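You operate a simulated robot arm through the tools that you are given. There is no shell and no other tool. Be economical: measure what you need, move in short steps, check, and stop when the job is done.

The job below is to be done with a simulated two-armed robot. You get a single attempt, and the scene is never put back.

## Task
Switch the tester's fan and power on, then test washer 40.
Fine: fan first; it is hooked up; use the programme on its rating plate; shut the guard; one test.

Only the result counts: the job must be done as asked and must still hold three seconds after the hand-in. Knocking over, shifting, dropping, spilling or breaking anything else fails it.

## Robot
Two 7-joint arms with two-finger grippers on one trunk, on a base that drives. Base frame: it is fixed to the floor where the robot stands at the start and does not move with it; the origin is under the middle of the robot, x ahead of it, y to its left, z up. Units: mm, degrees, N and s.
The left shoulder is at the start at [60, 123, 995], the right one opposite. With the tool pointing down near the work surface each hand reaches from about 100 to 740 mm from the robot's upright axis, wherever it stands, measured 20 degrees to its own side. Places, roughly: beep switch [1100, 200, 1000]; check knob [700, 300, 800]; fan switch [500, 100, 1100]; lead clip [1500, 1250, 1000]; plug (4x4x3 cm) [1000, 300, 800]; screen knob [900, 200, 1000]; washer [1750, 5500, 1000]; washer forty back panel [1600, 1100, 900]. Payload 1.47 kg a hand.
Tool frame (each hand has its own): the origin (TCP) lies between the finger pads and is the grasp point; the fingertips stand 16 mm ahead of it; z points along the fingers, y is the line along which they close. The gripper opens to 87 mm. The gripper's body begins 55 mm behind the TCP.
Orientation is that of the tool frame in the base frame, as [roll, pitch, yaw] about the fixed x, y, z axes, in that order (R = Rz(yaw) Ry(pitch) Rx(roll)). With the fingers straight down and closing along the base's y, the tool's x points along the base's -x, its y along +y and its z along -z.

## Interface
- The arms move only by the tool play_rows. It takes "left_targets", "right_targets" or both (then of equal length, played together; a hand with none holds still); each is text: rows parted by semicolons, each of 7 numbers parted by spaces: the shift along the tool's x, y, z in units of 50 mm (1.0 is 50 mm), then the turn, a rotation vector about the tool's x, y, z in units of 4 degrees (1.0 is 4 degrees), then the opening, from 0 (shut) to 1 (fully open). In form: tx ty tz ax ay az grip; .... A call has 1 to 8 rows; each row shifts and turns the commanded pose from where the row before left it, along the tool's axes as they then stand. A call with a number of a shift or a turn outside -1 to 1 is refused whole. Each row takes 0.2 s and may step no farther than 50 mm and 8.6 degrees from the row before; otherwise, or with a gripper value out of range, the whole call is refused. Where a pose cannot be reached the arm comes as near as it can. A force on the tool above 40 N (or 10 N above the force at the start of the call, whichever is more), or a blocked arm, ends the call early, and 0.2 s more pass. The fingers move at their own pace (about 153 mm/s each) and stop on an object; they squeeze with about 28 N. The grip force told is the motor's: it shows also when the fingers shut on nothing. Time passes only in rows, and 0.2 s behind the last, so rows that do not move let the fingers close. The reply holds the time, the measured pose of the TCP, the force on the tool along the base axes, the opening and the grip force, in the units named above and with some noise, with the torque about the TCP (base axes, N m) and any sound that the robot's microphone picked up, and new pictures: "views" is both (left out), scene, wrist or none (wrist: the cameras of the hands that moved).
- Cameras (640 x 400 px; columns grow to the right, rows downward): "scene" is now at [88.9, 28.2, 1559.6]; the picture's right is [0.35, -0.94, 0.00], its down [-0.61, -0.23, -0.76] and it looks along [0.71, 0.26, -0.66] (base axes); focal length 292 px, centre (320, 200). "left" rides on the left gripper at [73, -12, -90] in its tool frame; the picture's right is [0.16, 0.99, 0.00], its down [-0.72, 0.12, -0.68] and it looks along [-0.67, 0.11, 0.73] (tool axes); focal length 247 px, centre (320, 200). "right" rides on the right gripper at [73, 12, -90] in its tool frame; the picture's right is [-0.16, 0.99, 0.00], its down [-0.72, -0.12, -0.68] and it looks along [-0.67, -0.11, 0.73] (tool axes); focal length 247 px, centre (320, 200). There is no depth. A picture from a camera that has moved, and an enlarged one, comes with that camera's place and axes in the base frame and with its lens.
- raise_lower(by): slides the trunk up (or, below 0, down) by that many mm; the arms and the scene camera ride with it, the base frame stays. It gives what a move gives, with no picture.
- steer(legs): drives the robot by 1 to 6 legs, each [ahead, left, turn to the left] in mm, mm and degrees, along the robot's own axes; the way and the turn of a leg run together, so that a leg with both is an arc; at most 1500 mm and 180 degrees a leg. The arms and the cameras ride along, it lands a little off, and it stops where it bumps. It gives what a move gives, and a new picture of the scene camera.
- pan_tilt(pan, tilt): turns the head with the scene camera to pan (to the left, within 120 degrees either way) and tilt (down, from -29 to 69), counted from straight ahead of the robot. It gives what a move gives, and a new picture of the scene camera.
- zoom(camera, box): a new picture of the part [left, top, right, bottom] of that camera's present view, enlarged. No time passes.
- job_done(): hands the job in; it is judged then, once.

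Go step by step. Nothing tells you exact positions but the pictures and the camera data: compare them with the known pose of the tool, close in by small moves and look again before you grip or let go. The budget is 120 turns and 260 pictures, counting those below and the enlarged ones. Unless the task says otherwise, let go and move clear before handing in, and close with one line.

The tools are called after ">>>" as name(argument=value, ...) on one line, values as JSON. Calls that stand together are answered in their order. play_rows: Moves the arms, as the interface text tells. Its arguments: {"type":"object","properties":{"left_targets":{"type":"string"},"right_targets":{"type":"string"},"views":{"type":"string","enum":["both","scene","wrist","none"]}},"required":[]} The other tools are called the same way: raise_lower (by) slides the trunk up or down; steer (legs) drives the base; pan_tilt (pan, tilt) turns the head that bears the scene camera; zoom (camera, box) takes an enlarged picture of a part of a camera's view; job_done () hands the job in.

At the start:

```text
time_s: 0.0
left_ee_pos: [414.8, 321.8, 1266.5]
left_tool_rot: [179.9, 0.0, -180.0]
left_contact_force: [-0.7, -0.4, 0.2]
left_wrist_torque: [0.02, 0.0, 0.03]
left_grip_width: 87.0
left_grasp_force: 0.1
right_ee_pos: [388.4, -63.0, 1237.7]
right_tool_rot: [180.0, 0.0, 179.9]
right_contact_force: [0.3, 0.2, -0.2]
right_wrist_torque: [-0.01, 0.03, 0.0]
right_grip_width: 87.1
right_grasp_force: 0.0
trunk travel left (down, up): [-150.0, 80.0]
robot x, y, heading: [1.2, -2.6, 0.1]
head pan, tilt: [20.3, 41.0]
```

scene: 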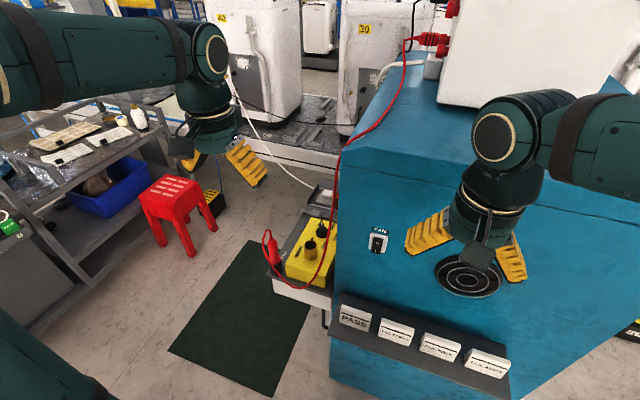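
right: 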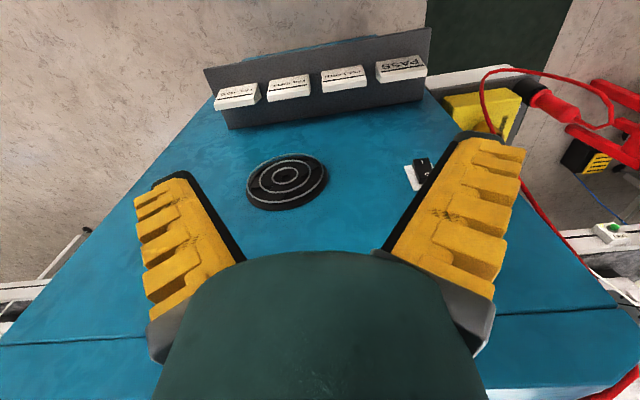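
left: 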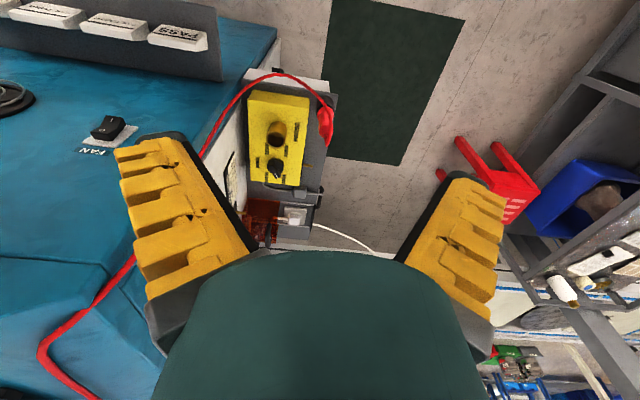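

I see a blue tester cabinet with a FAN switch, some buttons (PASS...), a yellow box with knobs on a side shelf, and washers behind. I'll look closer before moving.

>>> zoom(camera="scene", box=[240, 170, 440, 300])

>>> zoom(camera="scene", box=[200, 0, 460, 160])

>>> zoom(camera="left", box=[200, 60, 360, 260])

>>> pan_tilt(pan=20, tilt=5)

```text
3.08 times, centred on (340, 235) of scene
camera zoom: at [88.9, 28.2, 1559.6], right [0.35, -0.94, 0.0], down [-0.61, -0.23, -0.76], along [0.71, 0.26, -0.66], focal length 897 px, centre (258, 92)
```

zoom: 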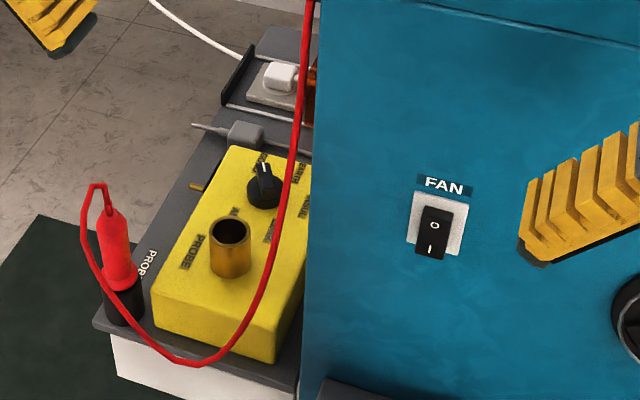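

```text
2.46 times, centred on (330, 80) of scene
camera zoom: at [88.9, 28.2, 1559.6], right [0.35, -0.94, 0.0], down [-0.61, -0.23, -0.76], along [0.71, 0.26, -0.66], focal length 718 px, centre (295, 495)
```

zoom: 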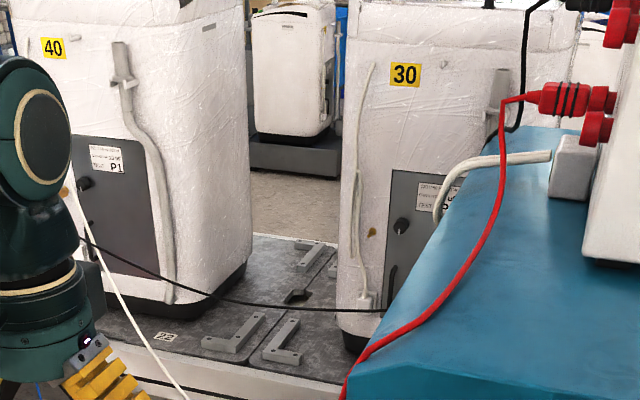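

```text
2.00 times, centred on (280, 160) of left
camera zoom: at [340.1, 309.5, 1355.9], right [-0.16, 0.99, 0.0], down [0.72, 0.12, 0.68], along [0.67, 0.11, -0.73], focal length 494 px, centre (400, 280)
```

zoom: 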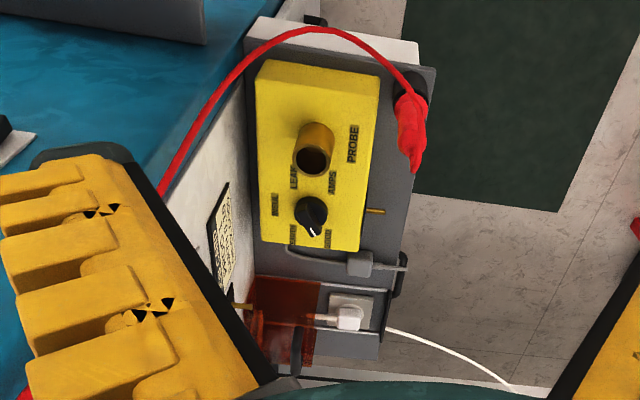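

```text
time_s: 1.0
left_ee_pos: [415.1, 322.1, 1265.4]
left_tool_rot: [180.0, -0.1, 180.0]
left_contact_force: [-0.4, 0.1, 0.3]
left_wrist_torque: [0.0, 0.0, 0.0]
left_grip_width: 86.8
left_grasp_force: 0.0
right_ee_pos: [388.5, -63.7, 1236.8]
right_tool_rot: [179.9, 0.2, 180.0]
right_contact_force: [-0.4, -0.1, 0.2]
right_wrist_torque: [0.03, 0.0, 0.02]
right_grip_width: 86.9
right_grasp_force: 0.0
trunk travel left (down, up): [-150.0, 80.0]
robot x, y, heading: [-2.1, -0.8, 0.4]
head pan, tilt: [20.0, 5.0]
camera scene: at [96.1, 30.3, 1616.7], right [0.34, -0.94, 0.0], down [-0.08, -0.03, -1.0], along [0.94, 0.34, -0.09], focal length 292 px, centre (320, 200)
```

scene: 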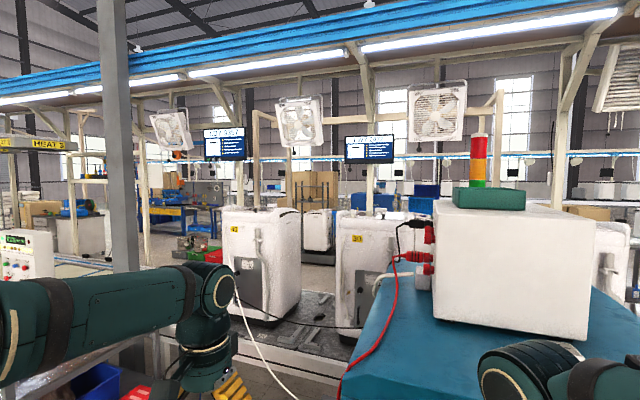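

The tester box with leads stands on the blue table; its front seems to face left (+y). I'll zoom into the screens and washers.

>>> zoom(camera="scene", box=[190, 110, 290, 172])

>>> zoom(camera="scene", box=[220, 200, 320, 330])

>>> zoom(camera="scene", box=[330, 120, 490, 320])

>>> zoom(camera="left", box=[240, 90, 340, 170])

>>> zoom(camera="left", box=[210, 130, 350, 240])

```text
6.40 times, centred on (240, 141) of scene
camera zoom: at [96.1, 30.3, 1616.7], right [0.34, -0.94, 0.0], down [-0.08, -0.03, -1.0], along [0.94, 0.34, -0.09], focal length 1865 px, centre (832, 578)
```

zoom: 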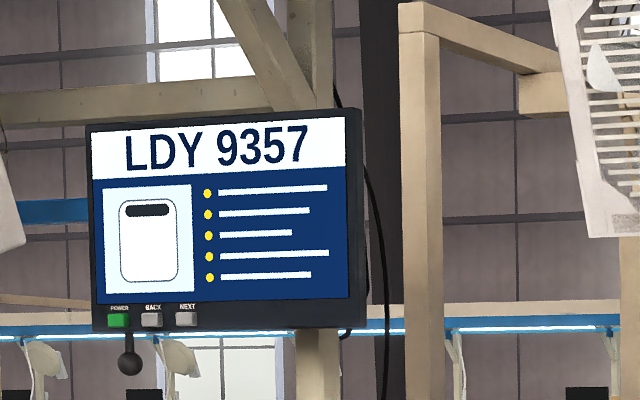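

```text
3.08 times, centred on (270, 265) of scene
camera zoom: at [96.1, 30.3, 1616.7], right [0.34, -0.94, 0.0], down [-0.08, -0.03, -1.0], along [0.94, 0.34, -0.09], focal length 897 px, centre (474, 0)
```

zoom: 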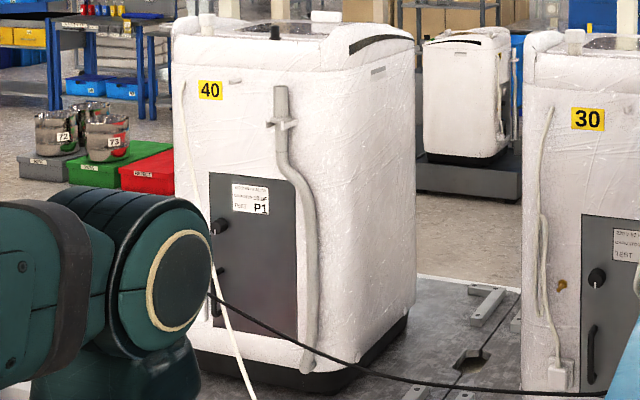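

```text
2.00 times, centred on (410, 220) of scene
camera zoom: at [96.1, 30.3, 1616.7], right [0.34, -0.94, 0.0], down [-0.08, -0.03, -1.0], along [0.94, 0.34, -0.09], focal length 583 px, centre (140, 160)
```

zoom: 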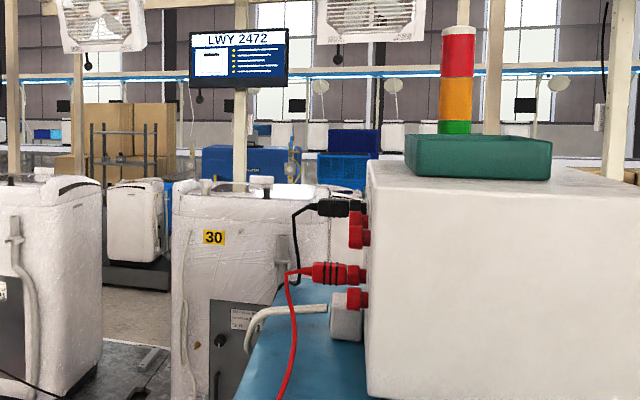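

```text
5.00 times, centred on (290, 130) of left
camera zoom: at [340.1, 309.5, 1355.9], right [-0.16, 0.99, 0.0], down [0.72, 0.12, 0.68], along [0.67, 0.11, -0.73], focal length 1235 px, centre (470, 550)
```

zoom: 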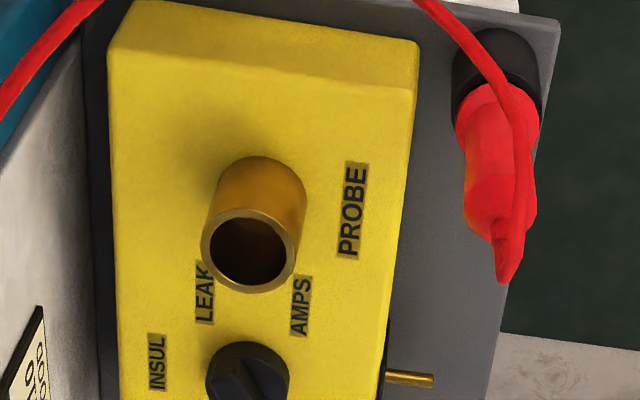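

```text
3.64 times, centred on (280, 185) of left
camera zoom: at [340.1, 309.5, 1355.9], right [-0.16, 0.99, 0.0], down [0.72, 0.12, 0.68], along [0.67, 0.11, -0.73], focal length 898 px, centre (466, 254)
```

zoom: 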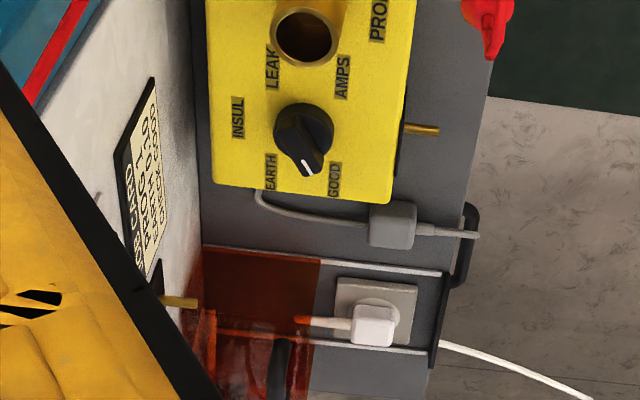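

The instrument's front faces +y, so I probably need to stand on the dark mat facing -y. I'll check the free floor to the left.

>>> pan_tilt(pan=60, tilt=50)

>>> pan_tilt(pan=15, tilt=65)

```text
time_s: 2.1
left_ee_pos: [413.9, 322.9, 1267.1]
left_tool_rot: [180.0, 0.0, 180.0]
left_contact_force: [-0.1, 0.1, -0.4]
left_wrist_torque: [-0.02, -0.02, -0.01]
left_grip_width: 87.0
left_grasp_force: 0.0
right_ee_pos: [389.1, -62.4, 1237.6]
right_tool_rot: [-180.0, 0.0, 180.0]
right_contact_force: [-0.1, -0.4, 0.3]
right_wrist_torque: [0.02, 0.02, 0.02]
right_grip_width: 87.0
right_grasp_force: 0.0
trunk travel left (down, up): [-150.0, 80.0]
robot x, y, heading: [1.0, -2.9, -0.0]
head pan, tilt: [60.0, 50.0]
camera scene: at [48.3, 65.6, 1546.9], right [0.87, -0.5, 0.0], down [-0.38, -0.66, -0.64], along [0.32, 0.56, -0.77], focal length 292 px, centre (320, 200)
```

scene: 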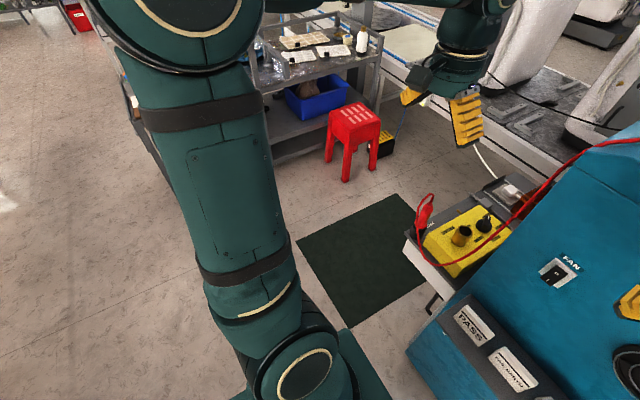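

```text
time_s: 3.3
left_ee_pos: [414.8, 322.1, 1267.2]
left_tool_rot: [-180.0, 0.0, -180.0]
left_contact_force: [-0.5, -0.9, 0.8]
left_wrist_torque: [0.02, 0.01, -0.01]
left_grip_width: 86.9
left_grasp_force: 0.1
right_ee_pos: [387.3, -62.6, 1236.5]
right_tool_rot: [180.0, 0.0, -180.0]
right_contact_force: [-0.2, -0.2, -1.2]
right_wrist_torque: [-0.03, 0.02, 0.04]
right_grip_width: 86.8
right_grasp_force: 0.1
trunk travel left (down, up): [-150.0, 80.0]
robot x, y, heading: [1.5, -0.1, -0.0]
head pan, tilt: [15.0, 65.0]
camera scene: at [68.4, 14.7, 1528.7], right [0.26, -0.97, 0.0], down [-0.88, -0.24, -0.42], along [0.41, 0.11, -0.91], focal length 292 px, centre (320, 200)
```

scene: 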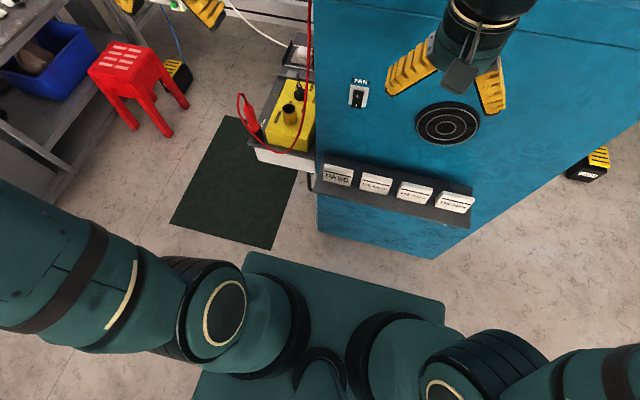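

The fan switch is on the blue top at about (531, 57, 1060), with "I" on the near side. I'll bring the right hand above it, closed and slightly tilted, then look.

>>> play_rows(right_targets="-0.6 0.6 0.3 0 0 0 0;-0.6 0.6 0.3 0 0 0 0;-0.6 0.6 0.3 0 0 0 0;-0.6 0.6 0.3 0 0 0 0;0 0 0 0 1 0 0;0 0 0 0 1 0 0;0 0 0 0 1 0 0;0 0 0 0 1 0 0")

```text
time_s: 4.2
left_ee_pos: [414.5, 320.8, 1265.9]
left_tool_rot: [-180.0, -0.1, 179.9]
left_contact_force: [2.0, 1.4, -1.1]
left_wrist_torque: [-0.06, 0.13, -0.02]
left_grip_width: 86.8
left_grasp_force: 0.1
right_ee_pos: [490.3, 43.1, 1184.4]
right_tool_rot: [-179.5, -0.8, 179.8]
right_contact_force: [-35.7, -15.8, 9.0]
right_wrist_torque: [1.57, -4.01, -0.49]
right_grip_width: 0.2
right_grasp_force: 27.9
trunk travel left (down, up): [-150.0, 80.0]
robot x, y, heading: [-0.9, -0.9, -0.2]
head pan, tilt: [15.0, 65.0]
stopped in row 4 (right hand): the force on the tool passed its limit at 113 N (the readings are from after the stop); the commanded pose is now the measured one
camera scene: at [67.3, 14.2, 1528.8], right [0.26, -0.97, 0.0], down [-0.88, -0.23, -0.42], along [0.41, 0.11, -0.91], focal length 292 px, centre (320, 200)
camera right: at [418.9, 54.9, 1275.5], right [0.16, 0.99, -0.01], down [0.73, -0.11, 0.67], along [0.66, -0.11, -0.74], focal length 247 px, centre (320, 200)
```

scene: 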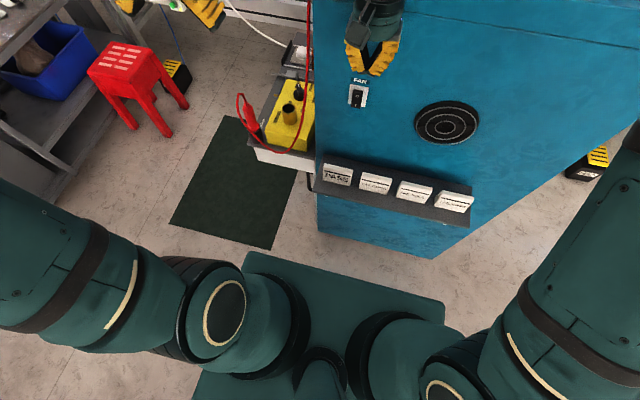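
right: 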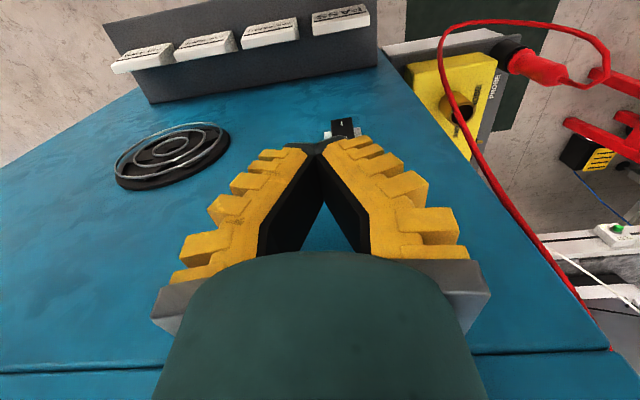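

The hand stopped early with an unexplained force while still above the table. I'll hold still and look at the force and the surroundings.

>>> play_rows(right_targets="0 0 0 0 0 0 0", views="none")

>>> pan_tilt(pan=0, tilt=40)

```text
time_s: 4.6
left_ee_pos: [413.2, 321.9, 1266.5]
left_tool_rot: [180.0, 0.0, 180.0]
left_contact_force: [0.1, -0.7, -0.4]
left_wrist_torque: [0.0, 0.0, -0.03]
left_grip_width: 87.3
left_grasp_force: 0.1
right_ee_pos: [491.2, 44.0, 1184.7]
right_tool_rot: [-179.7, -0.6, 179.9]
right_contact_force: [-14.3, -4.1, 3.1]
right_wrist_torque: [0.51, -1.56, -0.02]
right_grip_width: 0.0
right_grasp_force: 28.3
trunk travel left (down, up): [-150.0, 80.0]
robot x, y, heading: [-0.5, 1.5, -0.1]
head pan, tilt: [15.0, 65.0]
```

```text
time_s: 5.5
left_ee_pos: [412.3, 321.9, 1267.2]
left_tool_rot: [180.0, 0.0, 180.0]
left_contact_force: [-0.4, 0.3, -1.2]
left_wrist_torque: [0.0, 0.0, 0.02]
left_grip_width: 86.9
left_grasp_force: 0.1
right_ee_pos: [491.8, 43.6, 1185.1]
right_tool_rot: [-179.7, -0.6, 180.0]
right_contact_force: [-15.2, -4.3, 3.7]
right_wrist_torque: [0.53, -1.68, 0.02]
right_grip_width: 0.3
right_grasp_force: 28.4
trunk travel left (down, up): [-150.0, 80.0]
robot x, y, heading: [-0.8, -2.3, -0.2]
head pan, tilt: [0.0, 40.0]
camera scene: at [91.9, -2.0, 1561.2], right [0.0, -1.0, 0.0], down [-0.64, 0.0, -0.77], along [0.77, 0.0, -0.64], focal length 292 px, centre (320, 200)
```

scene: 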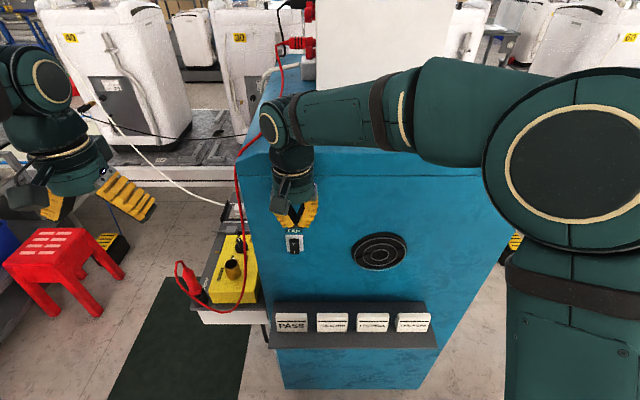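

The blue face with the FAN switch is actually the cabinet's vertical front, and the hand is leaning on its upper edge. I'll back off and tilt the fingers forward by about 45°.

>>> play_rows(right_targets="0.9 0 0 0 0 0 0;0.9 0 0 0 0 0 0;0.9 0 0 0 0 0 0;0 0 0 0 -1 0 0;0 0 0 0 -1 0 0;0 0 0 0 -1 0 0;0 0 0 0 -1 0 0;0 0 0 0 -1 0 0", views="none")

>>> play_rows(right_targets="0 0 0 0 -1 0 0;0 0 0 0 -1 0 0;0 0 0 0 -1 0 0;0 0 0 0 -1 0 0;0 0 0 0 -1 0 0;0 0 0 0 -1 0 0;0 0 0.2 0 0 0 0")

>>> zoom(camera="scene", box=[250, 210, 350, 272])

```text
time_s: 7.3
left_ee_pos: [415.2, 321.5, 1265.3]
left_tool_rot: [180.0, -0.1, -179.9]
left_contact_force: [-1.0, 0.7, -0.3]
left_wrist_torque: [-0.02, -0.01, -0.03]
left_grip_width: 87.2
left_grasp_force: 0.0
right_ee_pos: [358.2, 44.0, 1184.4]
right_tool_rot: [-179.7, 19.4, -180.0]
right_contact_force: [0.1, -0.2, -0.8]
right_wrist_torque: [0.04, 0.0, 0.02]
right_grip_width: 0.1
right_grasp_force: 28.3
trunk travel left (down, up): [-150.0, 80.0]
robot x, y, heading: [0.2, 1.6, -0.1]
head pan, tilt: [0.0, 40.0]
```

```text
time_s: 8.9
left_ee_pos: [415.7, 322.8, 1264.7]
left_tool_rot: [-180.0, -0.1, 180.0]
left_contact_force: [0.6, 0.5, -0.4]
left_wrist_torque: [0.01, 0.01, 0.02]
left_grip_width: 87.3
left_grasp_force: 0.1
right_ee_pos: [366.5, 44.3, 1177.1]
right_tool_rot: [-179.5, 43.4, -179.8]
right_contact_force: [-0.3, -0.4, -0.8]
right_wrist_torque: [-0.01, -0.03, -0.05]
right_grip_width: 0.0
right_grasp_force: 27.9
trunk travel left (down, up): [-150.0, 80.0]
robot x, y, heading: [-0.3, -0.7, -0.2]
head pan, tilt: [0.0, 40.0]
camera scene: at [95.5, -1.1, 1561.0], right [0.0, -1.0, 0.0], down [-0.64, 0.0, -0.77], along [0.77, 0.0, -0.64], focal length 292 px, centre (320, 200)
camera right: at [251.0, 55.3, 1192.6], right [0.12, 0.99, 0.1], down [0.06, -0.11, 0.99], along [0.99, -0.11, -0.07], focal length 247 px, centre (320, 200)
```

scene: 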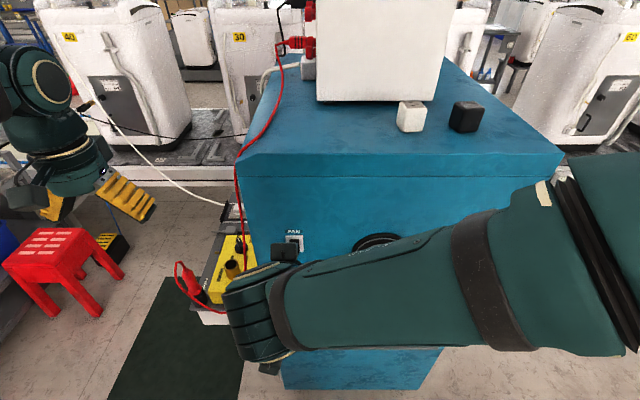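
right: 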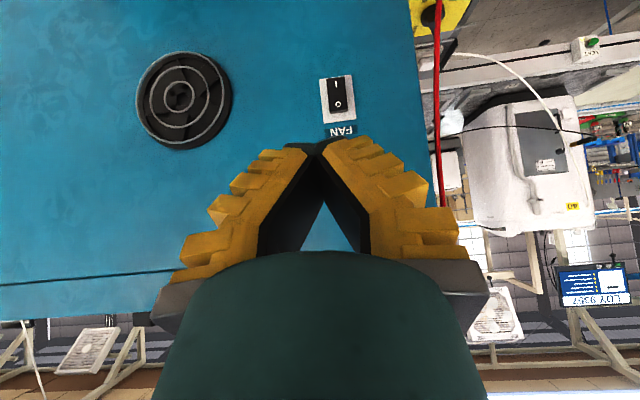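

```text
6.40 times, centred on (300, 241) of scene
camera zoom: at [95.5, -1.1, 1561.0], right [0.0, -1.0, 0.0], down [-0.64, 0.0, -0.77], along [0.77, 0.0, -0.64], focal length 1865 px, centre (448, -62)
```

zoom: 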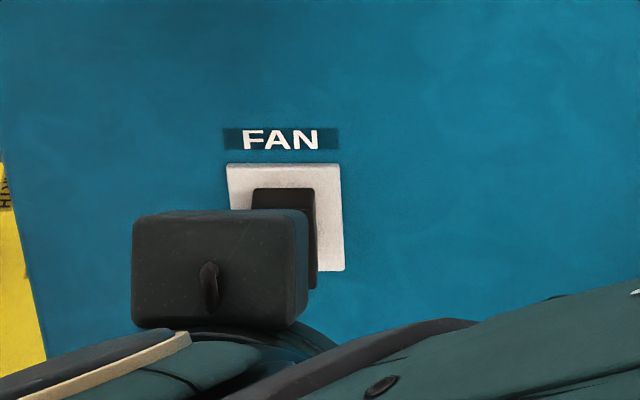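

The switch sits at about x 545–560, y 59, z 1040 on the vertical face; I is the lower half. I'll approach along the finger direction and look again.

>>> play_rows(right_targets="0 0.1 0.9 0 0 0 0;0 0.1 0.9 0 0 0 0;0 0.08 0.9 0 0 0 0", views="wrist")

>>> zoom(camera="right", box=[260, 60, 420, 200])

```text
time_s: 9.7
left_ee_pos: [417.2, 322.3, 1264.9]
left_tool_rot: [-180.0, -0.2, 179.9]
left_contact_force: [0.8, -0.1, -0.4]
left_wrist_torque: [-0.02, 0.02, 0.0]
left_grip_width: 87.1
left_grasp_force: 0.0
right_ee_pos: [461.6, 59.3, 1078.4]
right_tool_rot: [-179.6, 43.2, -179.9]
right_contact_force: [0.6, 0.1, -0.1]
right_wrist_torque: [-0.01, -0.03, -0.01]
right_grip_width: 0.0
right_grasp_force: 28.6
trunk travel left (down, up): [-150.0, 80.0]
robot x, y, heading: [1.4, -3.1, -0.2]
head pan, tilt: [0.0, 40.0]
camera right: at [346.8, 69.5, 1093.4], right [0.12, 0.99, 0.1], down [0.06, -0.11, 0.99], along [0.99, -0.11, -0.07], focal length 247 px, centre (320, 200)
```

right: 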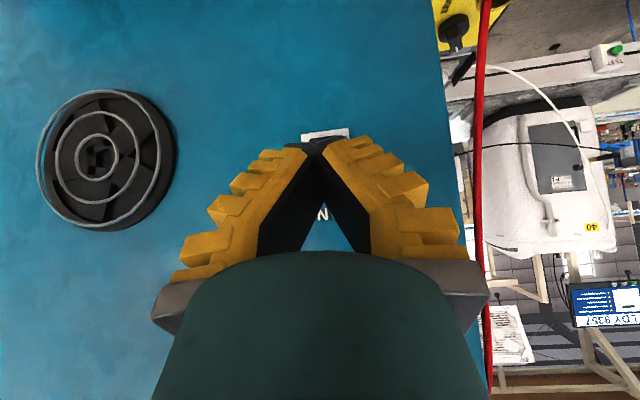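

```text
2.86 times, centred on (340, 130) of right
camera zoom: at [346.8, 69.5, 1093.4], right [0.12, 0.99, 0.1], down [0.06, -0.11, 0.99], along [0.99, -0.11, -0.07], focal length 706 px, centre (263, 400)
```

zoom: 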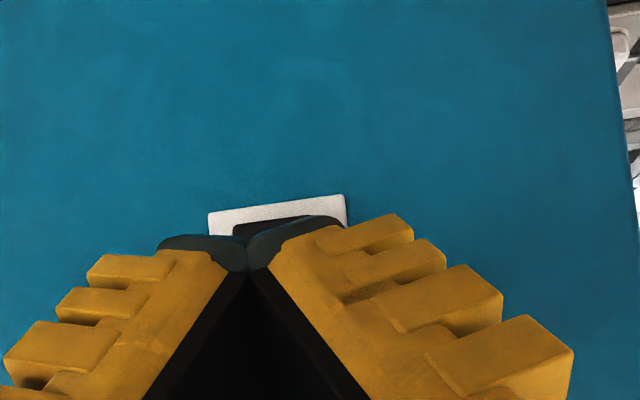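

Plate plane is at x≈550, with the rocker spanning z 1029–1070. I'll set the finger corner in front of the lower half (z≈1037) and then push forward in small steps.

>>> play_rows(right_targets="-0.03 -0.01 0.6 0 0 0 0;-0.03 -0.01 0.6 0 0 0 0;-0.073 0 0.069 0 0 0 0;-0.073 0 0.069 0 0 0 0;-0.073 0 0.069 0 0 0 0")

>>> zoom(camera="right", box=[260, 60, 420, 200])

```text
time_s: 10.9
left_ee_pos: [413.3, 320.9, 1266.4]
left_tool_rot: [-179.9, 0.0, 180.0]
left_contact_force: [0.3, 0.3, -0.4]
left_wrist_torque: [0.01, 0.01, -0.01]
left_grip_width: 87.1
left_grasp_force: 0.0
right_ee_pos: [512.9, 56.6, 1036.9]
right_tool_rot: [-179.6, 43.0, -179.8]
right_contact_force: [-20.4, -2.8, -3.1]
right_wrist_torque: [0.04, 0.01, -0.07]
right_grip_width: 5.9
right_grasp_force: 27.8
trunk travel left (down, up): [-150.0, 80.0]
robot x, y, heading: [-0.2, -0.3, 0.0]
head pan, tilt: [0.0, 40.0]
camera scene: at [92.0, -1.5, 1561.2], right [0.0, -1.0, 0.0], down [-0.64, 0.0, -0.77], along [0.77, 0.0, -0.64], focal length 292 px, centre (320, 200)
camera right: at [398.7, 67.4, 1052.9], right [0.12, 0.99, 0.1], down [0.06, -0.11, 0.99], along [0.99, -0.11, -0.07], focal length 247 px, centre (320, 200)
```

scene: 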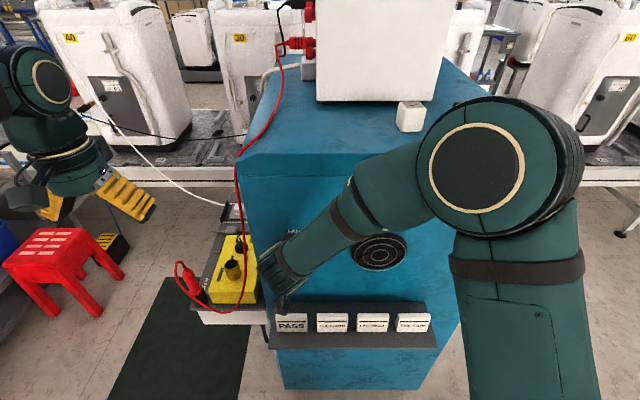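
right: 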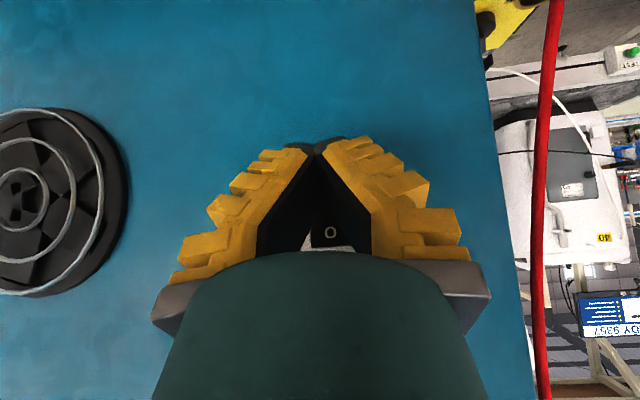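

```text
2.86 times, centred on (340, 130) of right
camera zoom: at [398.7, 67.4, 1052.9], right [0.12, 0.99, 0.1], down [0.06, -0.11, 0.99], along [0.99, -0.11, -0.07], focal length 706 px, centre (263, 400)
```

zoom: 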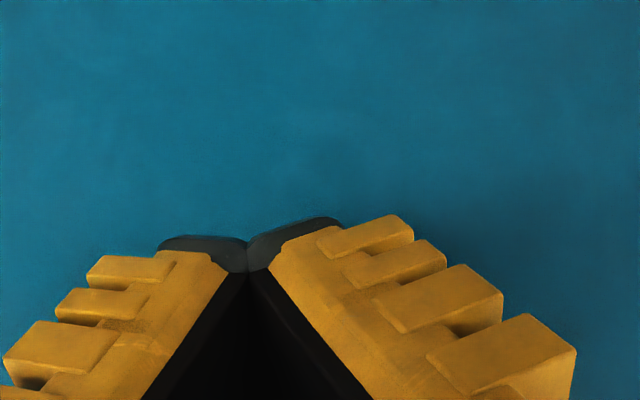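

Contact at about 20 N; the fingers are a little wedged apart. I'll push a touch more, then retreat and inspect.

>>> play_rows(right_targets="-0.073 0 0.069 0 0 0 0;-0.073 0 0.069 0 0 0 0", views="none")

>>> play_rows(right_targets="0.5 0 -0.5 0 0 0 0;0.5 0 -0.5 0 0 0 0;0.9 0 0 0 0 0 0;0.9 0 0 0 0 0 0;0.6 0 0 0 0 0 0")

>>> zoom(camera="scene", box=[250, 210, 350, 272])

>>> zoom(camera="right", box=[260, 60, 420, 260])

```text
time_s: 11.4
left_ee_pos: [413.3, 322.0, 1266.0]
left_tool_rot: [179.9, -0.2, 179.9]
left_contact_force: [0.6, 0.2, -0.4]
left_wrist_torque: [0.0, 0.02, -0.01]
left_grip_width: 86.9
left_grasp_force: 0.0
right_ee_pos: [513.6, 57.5, 1035.1]
right_tool_rot: [-179.5, 42.6, -179.4]
right_contact_force: [-18.8, -1.7, 1.6]
right_wrist_torque: [0.0, -0.09, -0.07]
right_grip_width: 6.1
right_grasp_force: 27.6
trunk travel left (down, up): [-150.0, 80.0]
robot x, y, heading: [-2.6, -1.3, -0.1]
head pan, tilt: [0.0, 40.0]
stopped in row 2 (right hand): the force on the tool passed its limit at 44 N (the readings are from after the stop); the commanded pose is now the measured one
```

```text
time_s: 12.6
left_ee_pos: [414.5, 322.5, 1264.5]
left_tool_rot: [179.9, -0.1, -180.0]
left_contact_force: [0.4, 0.6, 0.0]
left_wrist_torque: [0.01, -0.01, 0.02]
left_grip_width: 86.7
left_grasp_force: 0.1
right_ee_pos: [359.8, 57.6, 955.6]
right_tool_rot: [-179.5, 42.8, -179.8]
right_contact_force: [1.1, -0.2, 0.3]
right_wrist_torque: [0.0, -0.01, 0.01]
right_grip_width: 0.0
right_grasp_force: 27.6
trunk travel left (down, up): [-150.0, 80.0]
robot x, y, heading: [-2.4, -1.4, -0.1]
head pan, tilt: [0.0, 40.0]
camera scene: at [94.7, -1.0, 1561.0], right [0.0, -1.0, 0.0], down [-0.64, 0.0, -0.77], along [0.77, 0.0, -0.64], focal length 292 px, centre (320, 200)
camera right: at [244.8, 67.6, 972.7], right [0.11, 0.99, 0.1], down [0.07, -0.11, 0.99], along [0.99, -0.11, -0.08], focal length 247 px, centre (320, 200)
```

scene: 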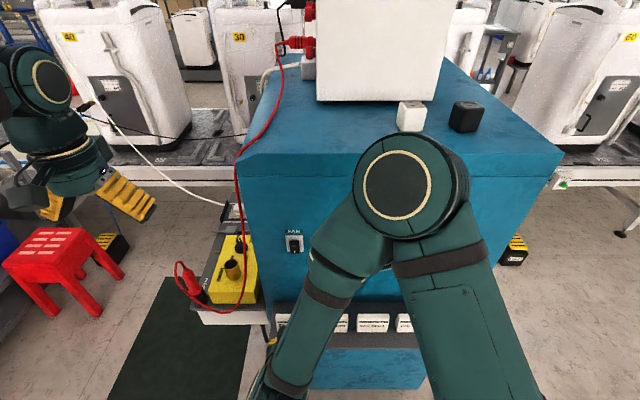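
right: 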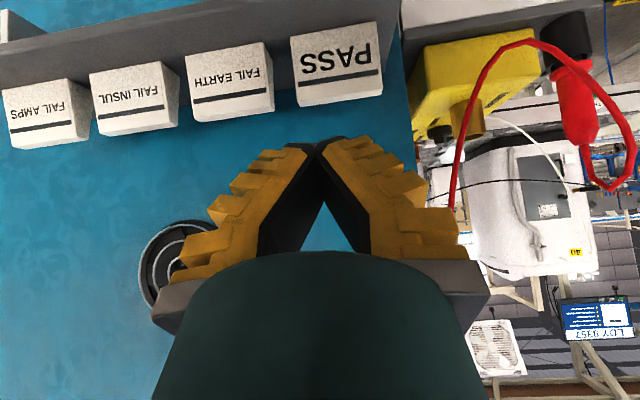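

```text
6.40 times, centred on (300, 241) of scene
camera zoom: at [94.7, -1.0, 1561.0], right [0.0, -1.0, 0.0], down [-0.64, 0.0, -0.77], along [0.77, 0.0, -0.64], focal length 1865 px, centre (448, -62)
```

zoom: 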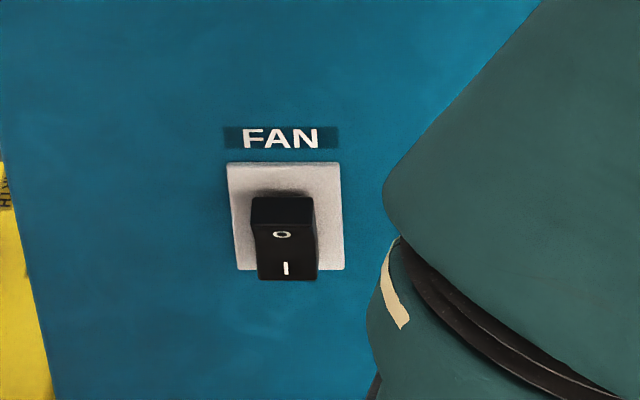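

```text
2.00 times, centred on (340, 160) of right
camera zoom: at [244.8, 67.6, 972.7], right [0.11, 0.99, 0.1], down [0.07, -0.11, 0.99], along [0.99, -0.11, -0.08], focal length 494 px, centre (280, 280)
```

zoom: 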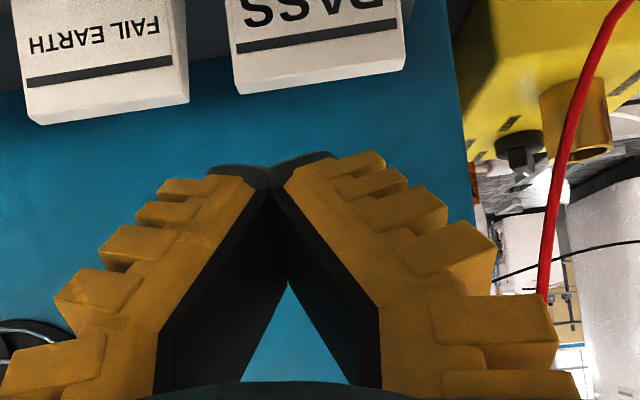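

The rocker has flipped (top half now stands out, bottom recessed), so the fan is on. Now I'll drive left and turn right to face the tester's +y side from the mat.

>>> steer(legs=[[0, 800, 0], [0, 0, -90]])

>>> pan_tilt(pan=40, tilt=35)

```text
time_s: 23.8
left_ee_pos: [322.9, 387.1, 1265.3]
left_tool_rot: [180.0, -0.1, 90.6]
left_contact_force: [-0.3, -0.7, 1.0]
left_wrist_torque: [0.0, 0.02, 0.0]
left_grip_width: 87.0
left_grasp_force: 0.0
right_ee_pos: [59.5, 437.0, 955.9]
right_tool_rot: [-179.5, 42.8, 91.2]
right_contact_force: [-0.3, 0.0, 0.5]
right_wrist_torque: [0.0, -0.02, 0.01]
right_grip_width: 0.1
right_grasp_force: 28.3
trunk travel left (down, up): [-150.0, 80.0]
robot x, y, heading: [-1.9, 796.1, -89.0]
head pan, tilt: [0.0, 40.0]
camera scene: at [-1.6, 701.3, 1561.0], right [-1.0, -0.01, 0.0], down [-0.01, 0.64, -0.77], along [0.01, -0.77, -0.64], focal length 292 px, centre (320, 200)
```

scene: 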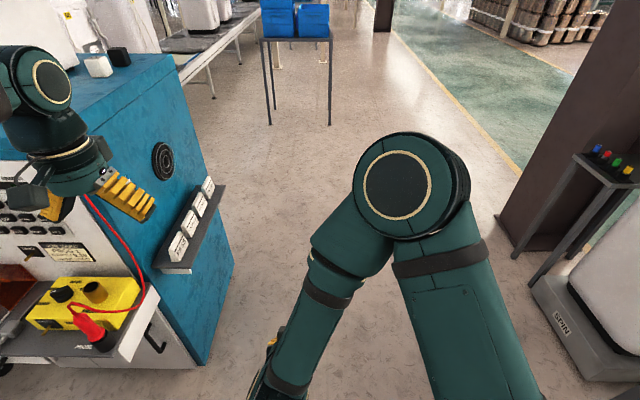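

```text
time_s: 24.9
left_ee_pos: [324.7, 386.7, 1265.3]
left_tool_rot: [180.0, 0.0, 90.7]
left_contact_force: [-0.1, -0.2, -0.3]
left_wrist_torque: [0.0, -0.01, 0.0]
left_grip_width: 87.0
left_grasp_force: 0.0
right_ee_pos: [58.3, 438.2, 956.9]
right_tool_rot: [-179.6, 42.8, 91.2]
right_contact_force: [-0.2, 0.5, -0.1]
right_wrist_torque: [0.01, 0.02, 0.03]
right_grip_width: 0.1
right_grasp_force: 27.8
trunk travel left (down, up): [-150.0, 80.0]
robot x, y, heading: [-6.1, 796.4, -89.2]
head pan, tilt: [40.0, 35.0]
camera scene: at [54.9, 719.6, 1568.6], right [-0.76, -0.65, 0.0], down [-0.37, 0.44, -0.82], along [0.53, -0.62, -0.57], focal length 292 px, centre (320, 200)
```

scene: 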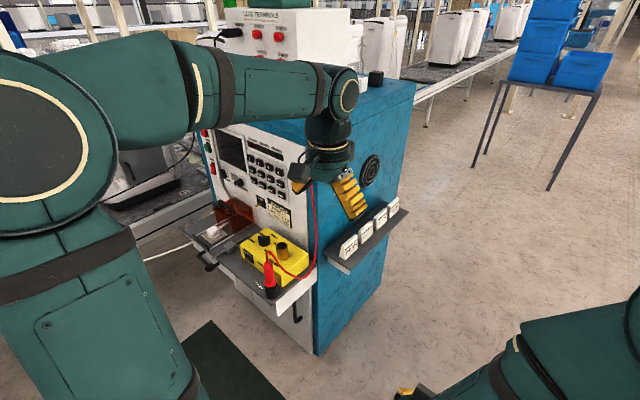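

The panel (screen, keypad, switches) is on the +y side as expected. I'll drive on along +x to stand in front of it.

>>> steer(legs=[[0, 780, -1]])

>>> pan_tilt(pan=0, tilt=35)

```text
time_s: 32.0
left_ee_pos: [1091.1, 384.3, 1265.4]
left_tool_rot: [180.0, 0.0, 89.6]
left_contact_force: [-0.4, 0.0, 0.1]
left_wrist_torque: [0.02, -0.01, -0.03]
left_grip_width: 86.7
left_grasp_force: 0.0
right_ee_pos: [827.6, 440.4, 957.0]
right_tool_rot: [-179.6, 42.9, 90.1]
right_contact_force: [-0.1, 1.2, 0.1]
right_wrist_torque: [0.0, 0.02, 0.01]
right_grip_width: 0.0
right_grasp_force: 28.1
trunk travel left (down, up): [-150.0, 80.0]
robot x, y, heading: [767.3, 796.3, -90.3]
head pan, tilt: [40.0, 35.0]
camera scene: at [826.8, 721.1, 1568.6], right [-0.77, -0.64, 0.0], down [-0.37, 0.44, -0.82], along [0.52, -0.63, -0.57], focal length 292 px, centre (320, 200)
```

scene: 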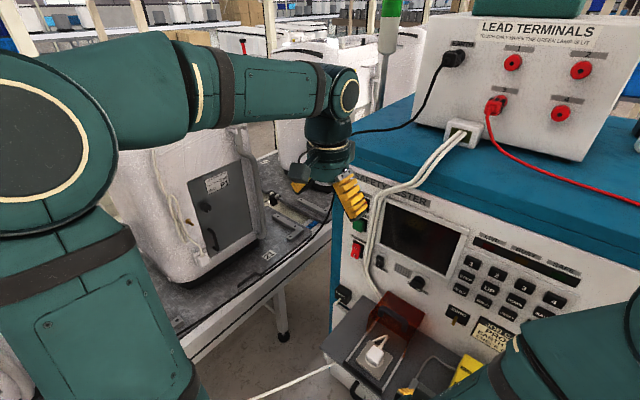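

```text
time_s: 33.1
left_ee_pos: [1091.1, 383.2, 1266.2]
left_tool_rot: [180.0, 0.0, 89.7]
left_contact_force: [0.3, -0.3, -0.1]
left_wrist_torque: [0.02, 0.02, 0.02]
left_grip_width: 87.2
left_grasp_force: 0.1
right_ee_pos: [825.6, 439.9, 955.6]
right_tool_rot: [-179.3, 42.8, 90.1]
right_contact_force: [-0.3, 0.5, -0.2]
right_wrist_torque: [0.0, -0.01, 0.01]
right_grip_width: 0.1
right_grasp_force: 27.7
trunk travel left (down, up): [-150.0, 80.0]
robot x, y, heading: [768.1, 802.4, -90.3]
head pan, tilt: [0.0, 35.0]
camera scene: at [770.0, 700.8, 1568.6], right [-1.0, 0.0, 0.0], down [0.0, 0.57, -0.82], along [0.0, -0.82, -0.57], focal length 292 px, centre (320, 200)
```

scene: 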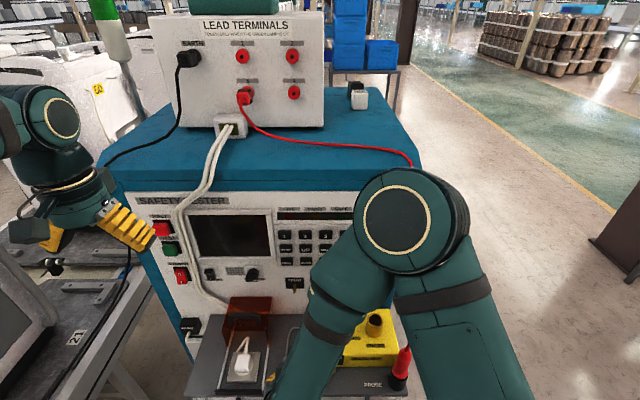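

I'll zoom in on the panel parts that are visible.

>>> zoom(camera="scene", box=[130, 185, 260, 295])

>>> zoom(camera="scene", box=[225, 195, 355, 295])

>>> zoom(camera="scene", box=[160, 280, 310, 400])

>>> zoom(camera="scene", box=[160, 0, 340, 140])

>>> zoom(camera="right", box=[0, 0, 640, 400])

```text
3.64 times, centred on (195, 240) of scene
camera zoom: at [770.0, 700.8, 1568.6], right [-1.0, 0.0, 0.0], down [0.0, 0.57, -0.82], along [0.0, -0.82, -0.57], focal length 1060 px, centre (774, 54)
```

zoom: 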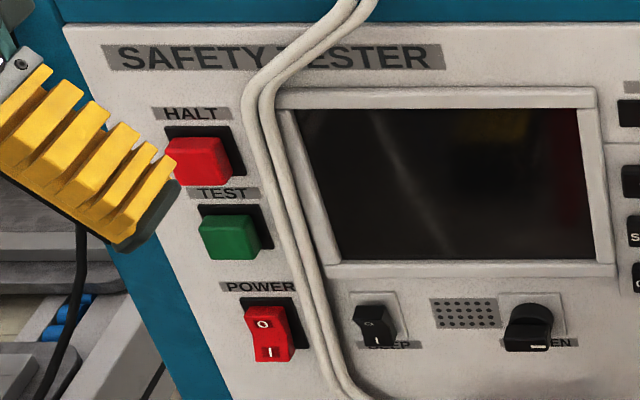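

```text
4.00 times, centred on (290, 245) of scene
camera zoom: at [770.0, 700.8, 1568.6], right [-1.0, 0.0, 0.0], down [0.0, 0.57, -0.82], along [0.0, -0.82, -0.57], focal length 1166 px, centre (440, 20)
```

zoom: 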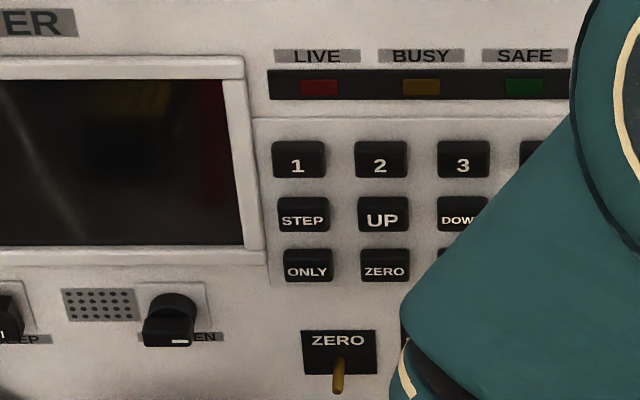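

```text
3.33 times, centred on (235, 340) of scene
camera zoom: at [770.0, 700.8, 1568.6], right [-1.0, 0.0, 0.0], down [0.0, 0.57, -0.82], along [0.0, -0.82, -0.57], focal length 972 px, centre (603, -267)
```

zoom: 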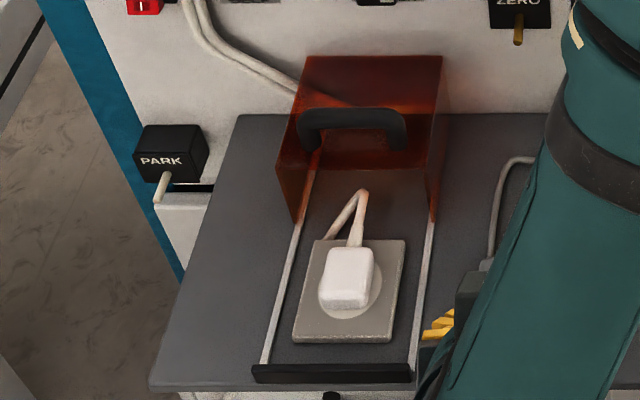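

```text
2.86 times, centred on (250, 70) of scene
camera zoom: at [770.0, 700.8, 1568.6], right [-1.0, 0.0, 0.0], down [0.0, 0.57, -0.82], along [0.0, -0.82, -0.57], focal length 833 px, centre (520, 571)
```

zoom: 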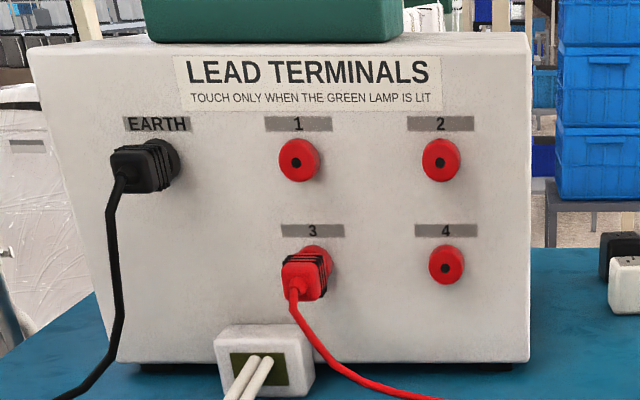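

```text
1.00 times, centred on (320, 200) of right (not enlarged: the box is as wide or as high as the picture)
camera zoom: at [837.4, 552.7, 972.9], right [0.99, -0.12, 0.1], down [-0.11, -0.07, 0.99], along [-0.11, -0.99, -0.08], focal length 247 px, centre (320, 200)
```

zoom: 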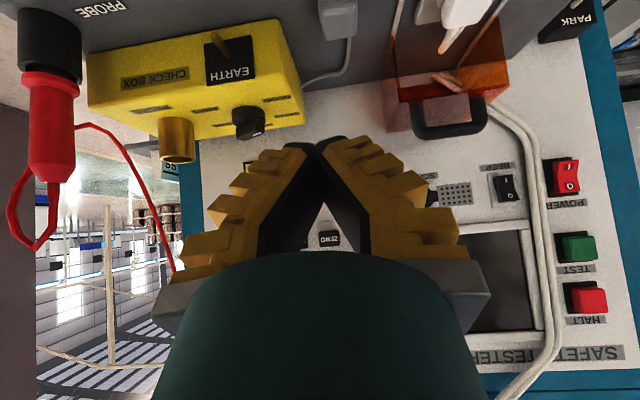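

I need the right arm out of the way to read the order card and panel. I'll pull it back and to the robot's right.

>>> play_rows(right_targets="0 0 -0.8 0 0 0 0;0 0 -0.8 0 0 0 0;0 -0.95 0 0 0 0 0;0 -0.95 0 0 0 0 0;0 -0.95 0 0 0 0 0;0 -0.95 0 0 0 0 0;0 -0.95 0 0 0 0 0", views="scene")

>>> zoom(camera="scene", box=[260, 190, 420, 310])

>>> zoom(camera="scene", box=[280, 270, 420, 400])

```text
time_s: 34.7
left_ee_pos: [1089.2, 384.0, 1265.1]
left_tool_rot: [-179.9, -0.1, 89.8]
left_contact_force: [-0.2, 0.4, 0.2]
left_wrist_torque: [0.0, 0.0, -0.02]
left_grip_width: 86.9
left_grasp_force: 0.1
right_ee_pos: [722.8, 372.3, 1027.8]
right_tool_rot: [-179.6, 42.8, 90.2]
right_contact_force: [0.1, -0.6, -0.3]
right_wrist_torque: [-0.01, -0.04, 0.03]
right_grip_width: 0.2
right_grasp_force: 28.0
right hand out of reach, approached as far as the arm can: row 2, 3, 4, 5, 6, 7
trunk travel left (down, up): [-150.0, 80.0]
robot x, y, heading: [770.4, 801.2, -90.5]
head pan, tilt: [0.0, 35.0]
camera scene: at [768.6, 700.8, 1568.6], right [-1.0, 0.01, 0.0], down [0.0, 0.57, -0.82], along [0.0, -0.82, -0.57], focal length 292 px, centre (320, 200)
```

scene: 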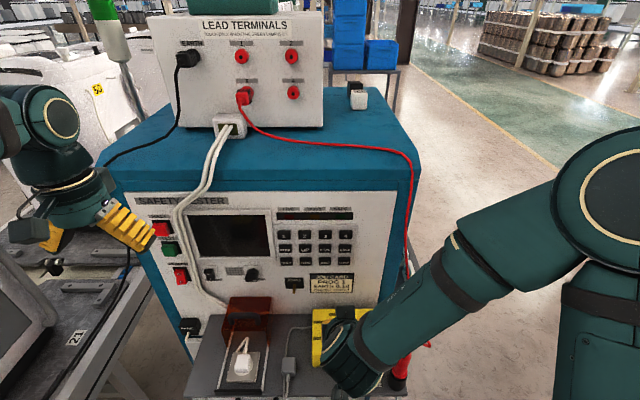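

```text
3.33 times, centred on (340, 250) of scene
camera zoom: at [768.6, 700.8, 1568.6], right [-1.0, 0.01, 0.0], down [0.0, 0.57, -0.82], along [0.0, -0.82, -0.57], focal length 972 px, centre (253, 33)
```

zoom: 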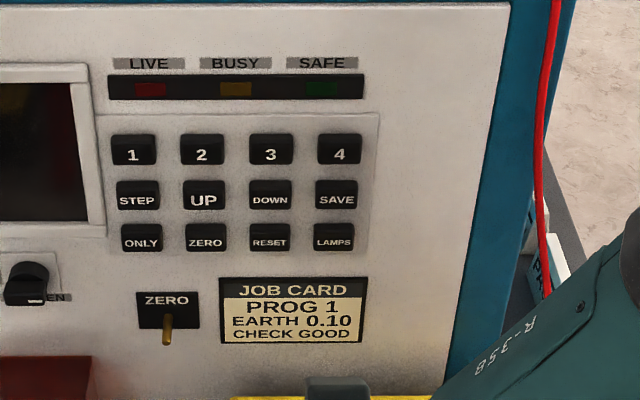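

```text
3.08 times, centred on (350, 335) of scene
camera zoom: at [768.6, 700.8, 1568.6], right [-1.0, 0.01, 0.0], down [0.0, 0.57, -0.82], along [0.0, -0.82, -0.57], focal length 897 px, centre (228, -215)
```

zoom: 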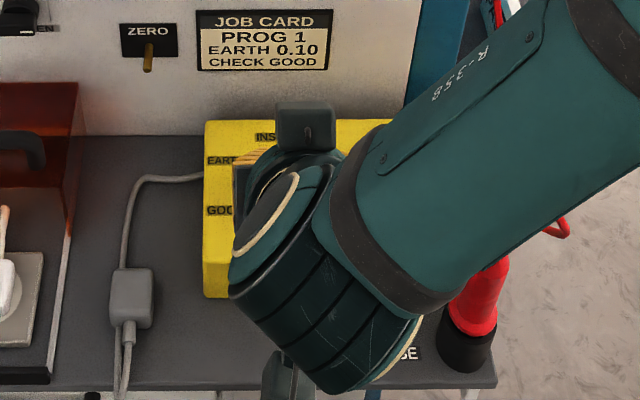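

The job card says PROG 1; the task wants washer 40's plate, so I'll read that with the head turned left.

>>> pan_tilt(pan=75, tilt=25)

```text
time_s: 36.2
left_ee_pos: [1091.6, 383.8, 1264.7]
left_tool_rot: [-180.0, -0.1, 89.8]
left_contact_force: [-0.3, -0.5, 0.1]
left_wrist_torque: [0.0, 0.0, 0.02]
left_grip_width: 87.1
left_grasp_force: 0.0
right_ee_pos: [724.8, 373.0, 1028.5]
right_tool_rot: [-179.4, 42.7, 90.3]
right_contact_force: [0.3, 0.3, 0.8]
right_wrist_torque: [-0.02, 0.01, -0.01]
right_grip_width: 0.0
right_grasp_force: 28.0
trunk travel left (down, up): [-150.0, 80.0]
robot x, y, heading: [772.8, 803.0, -90.6]
head pan, tilt: [75.0, 25.0]
camera scene: at [859.3, 764.5, 1584.3], right [-0.26, -0.96, 0.0], down [-0.41, 0.11, -0.91], along [0.87, -0.24, -0.42], focal length 292 px, centre (320, 200)
```

scene: 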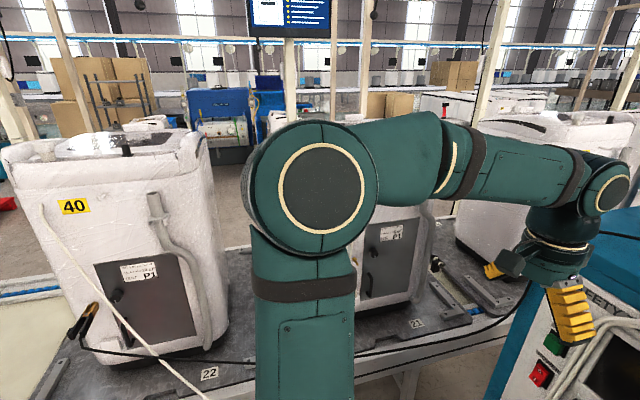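

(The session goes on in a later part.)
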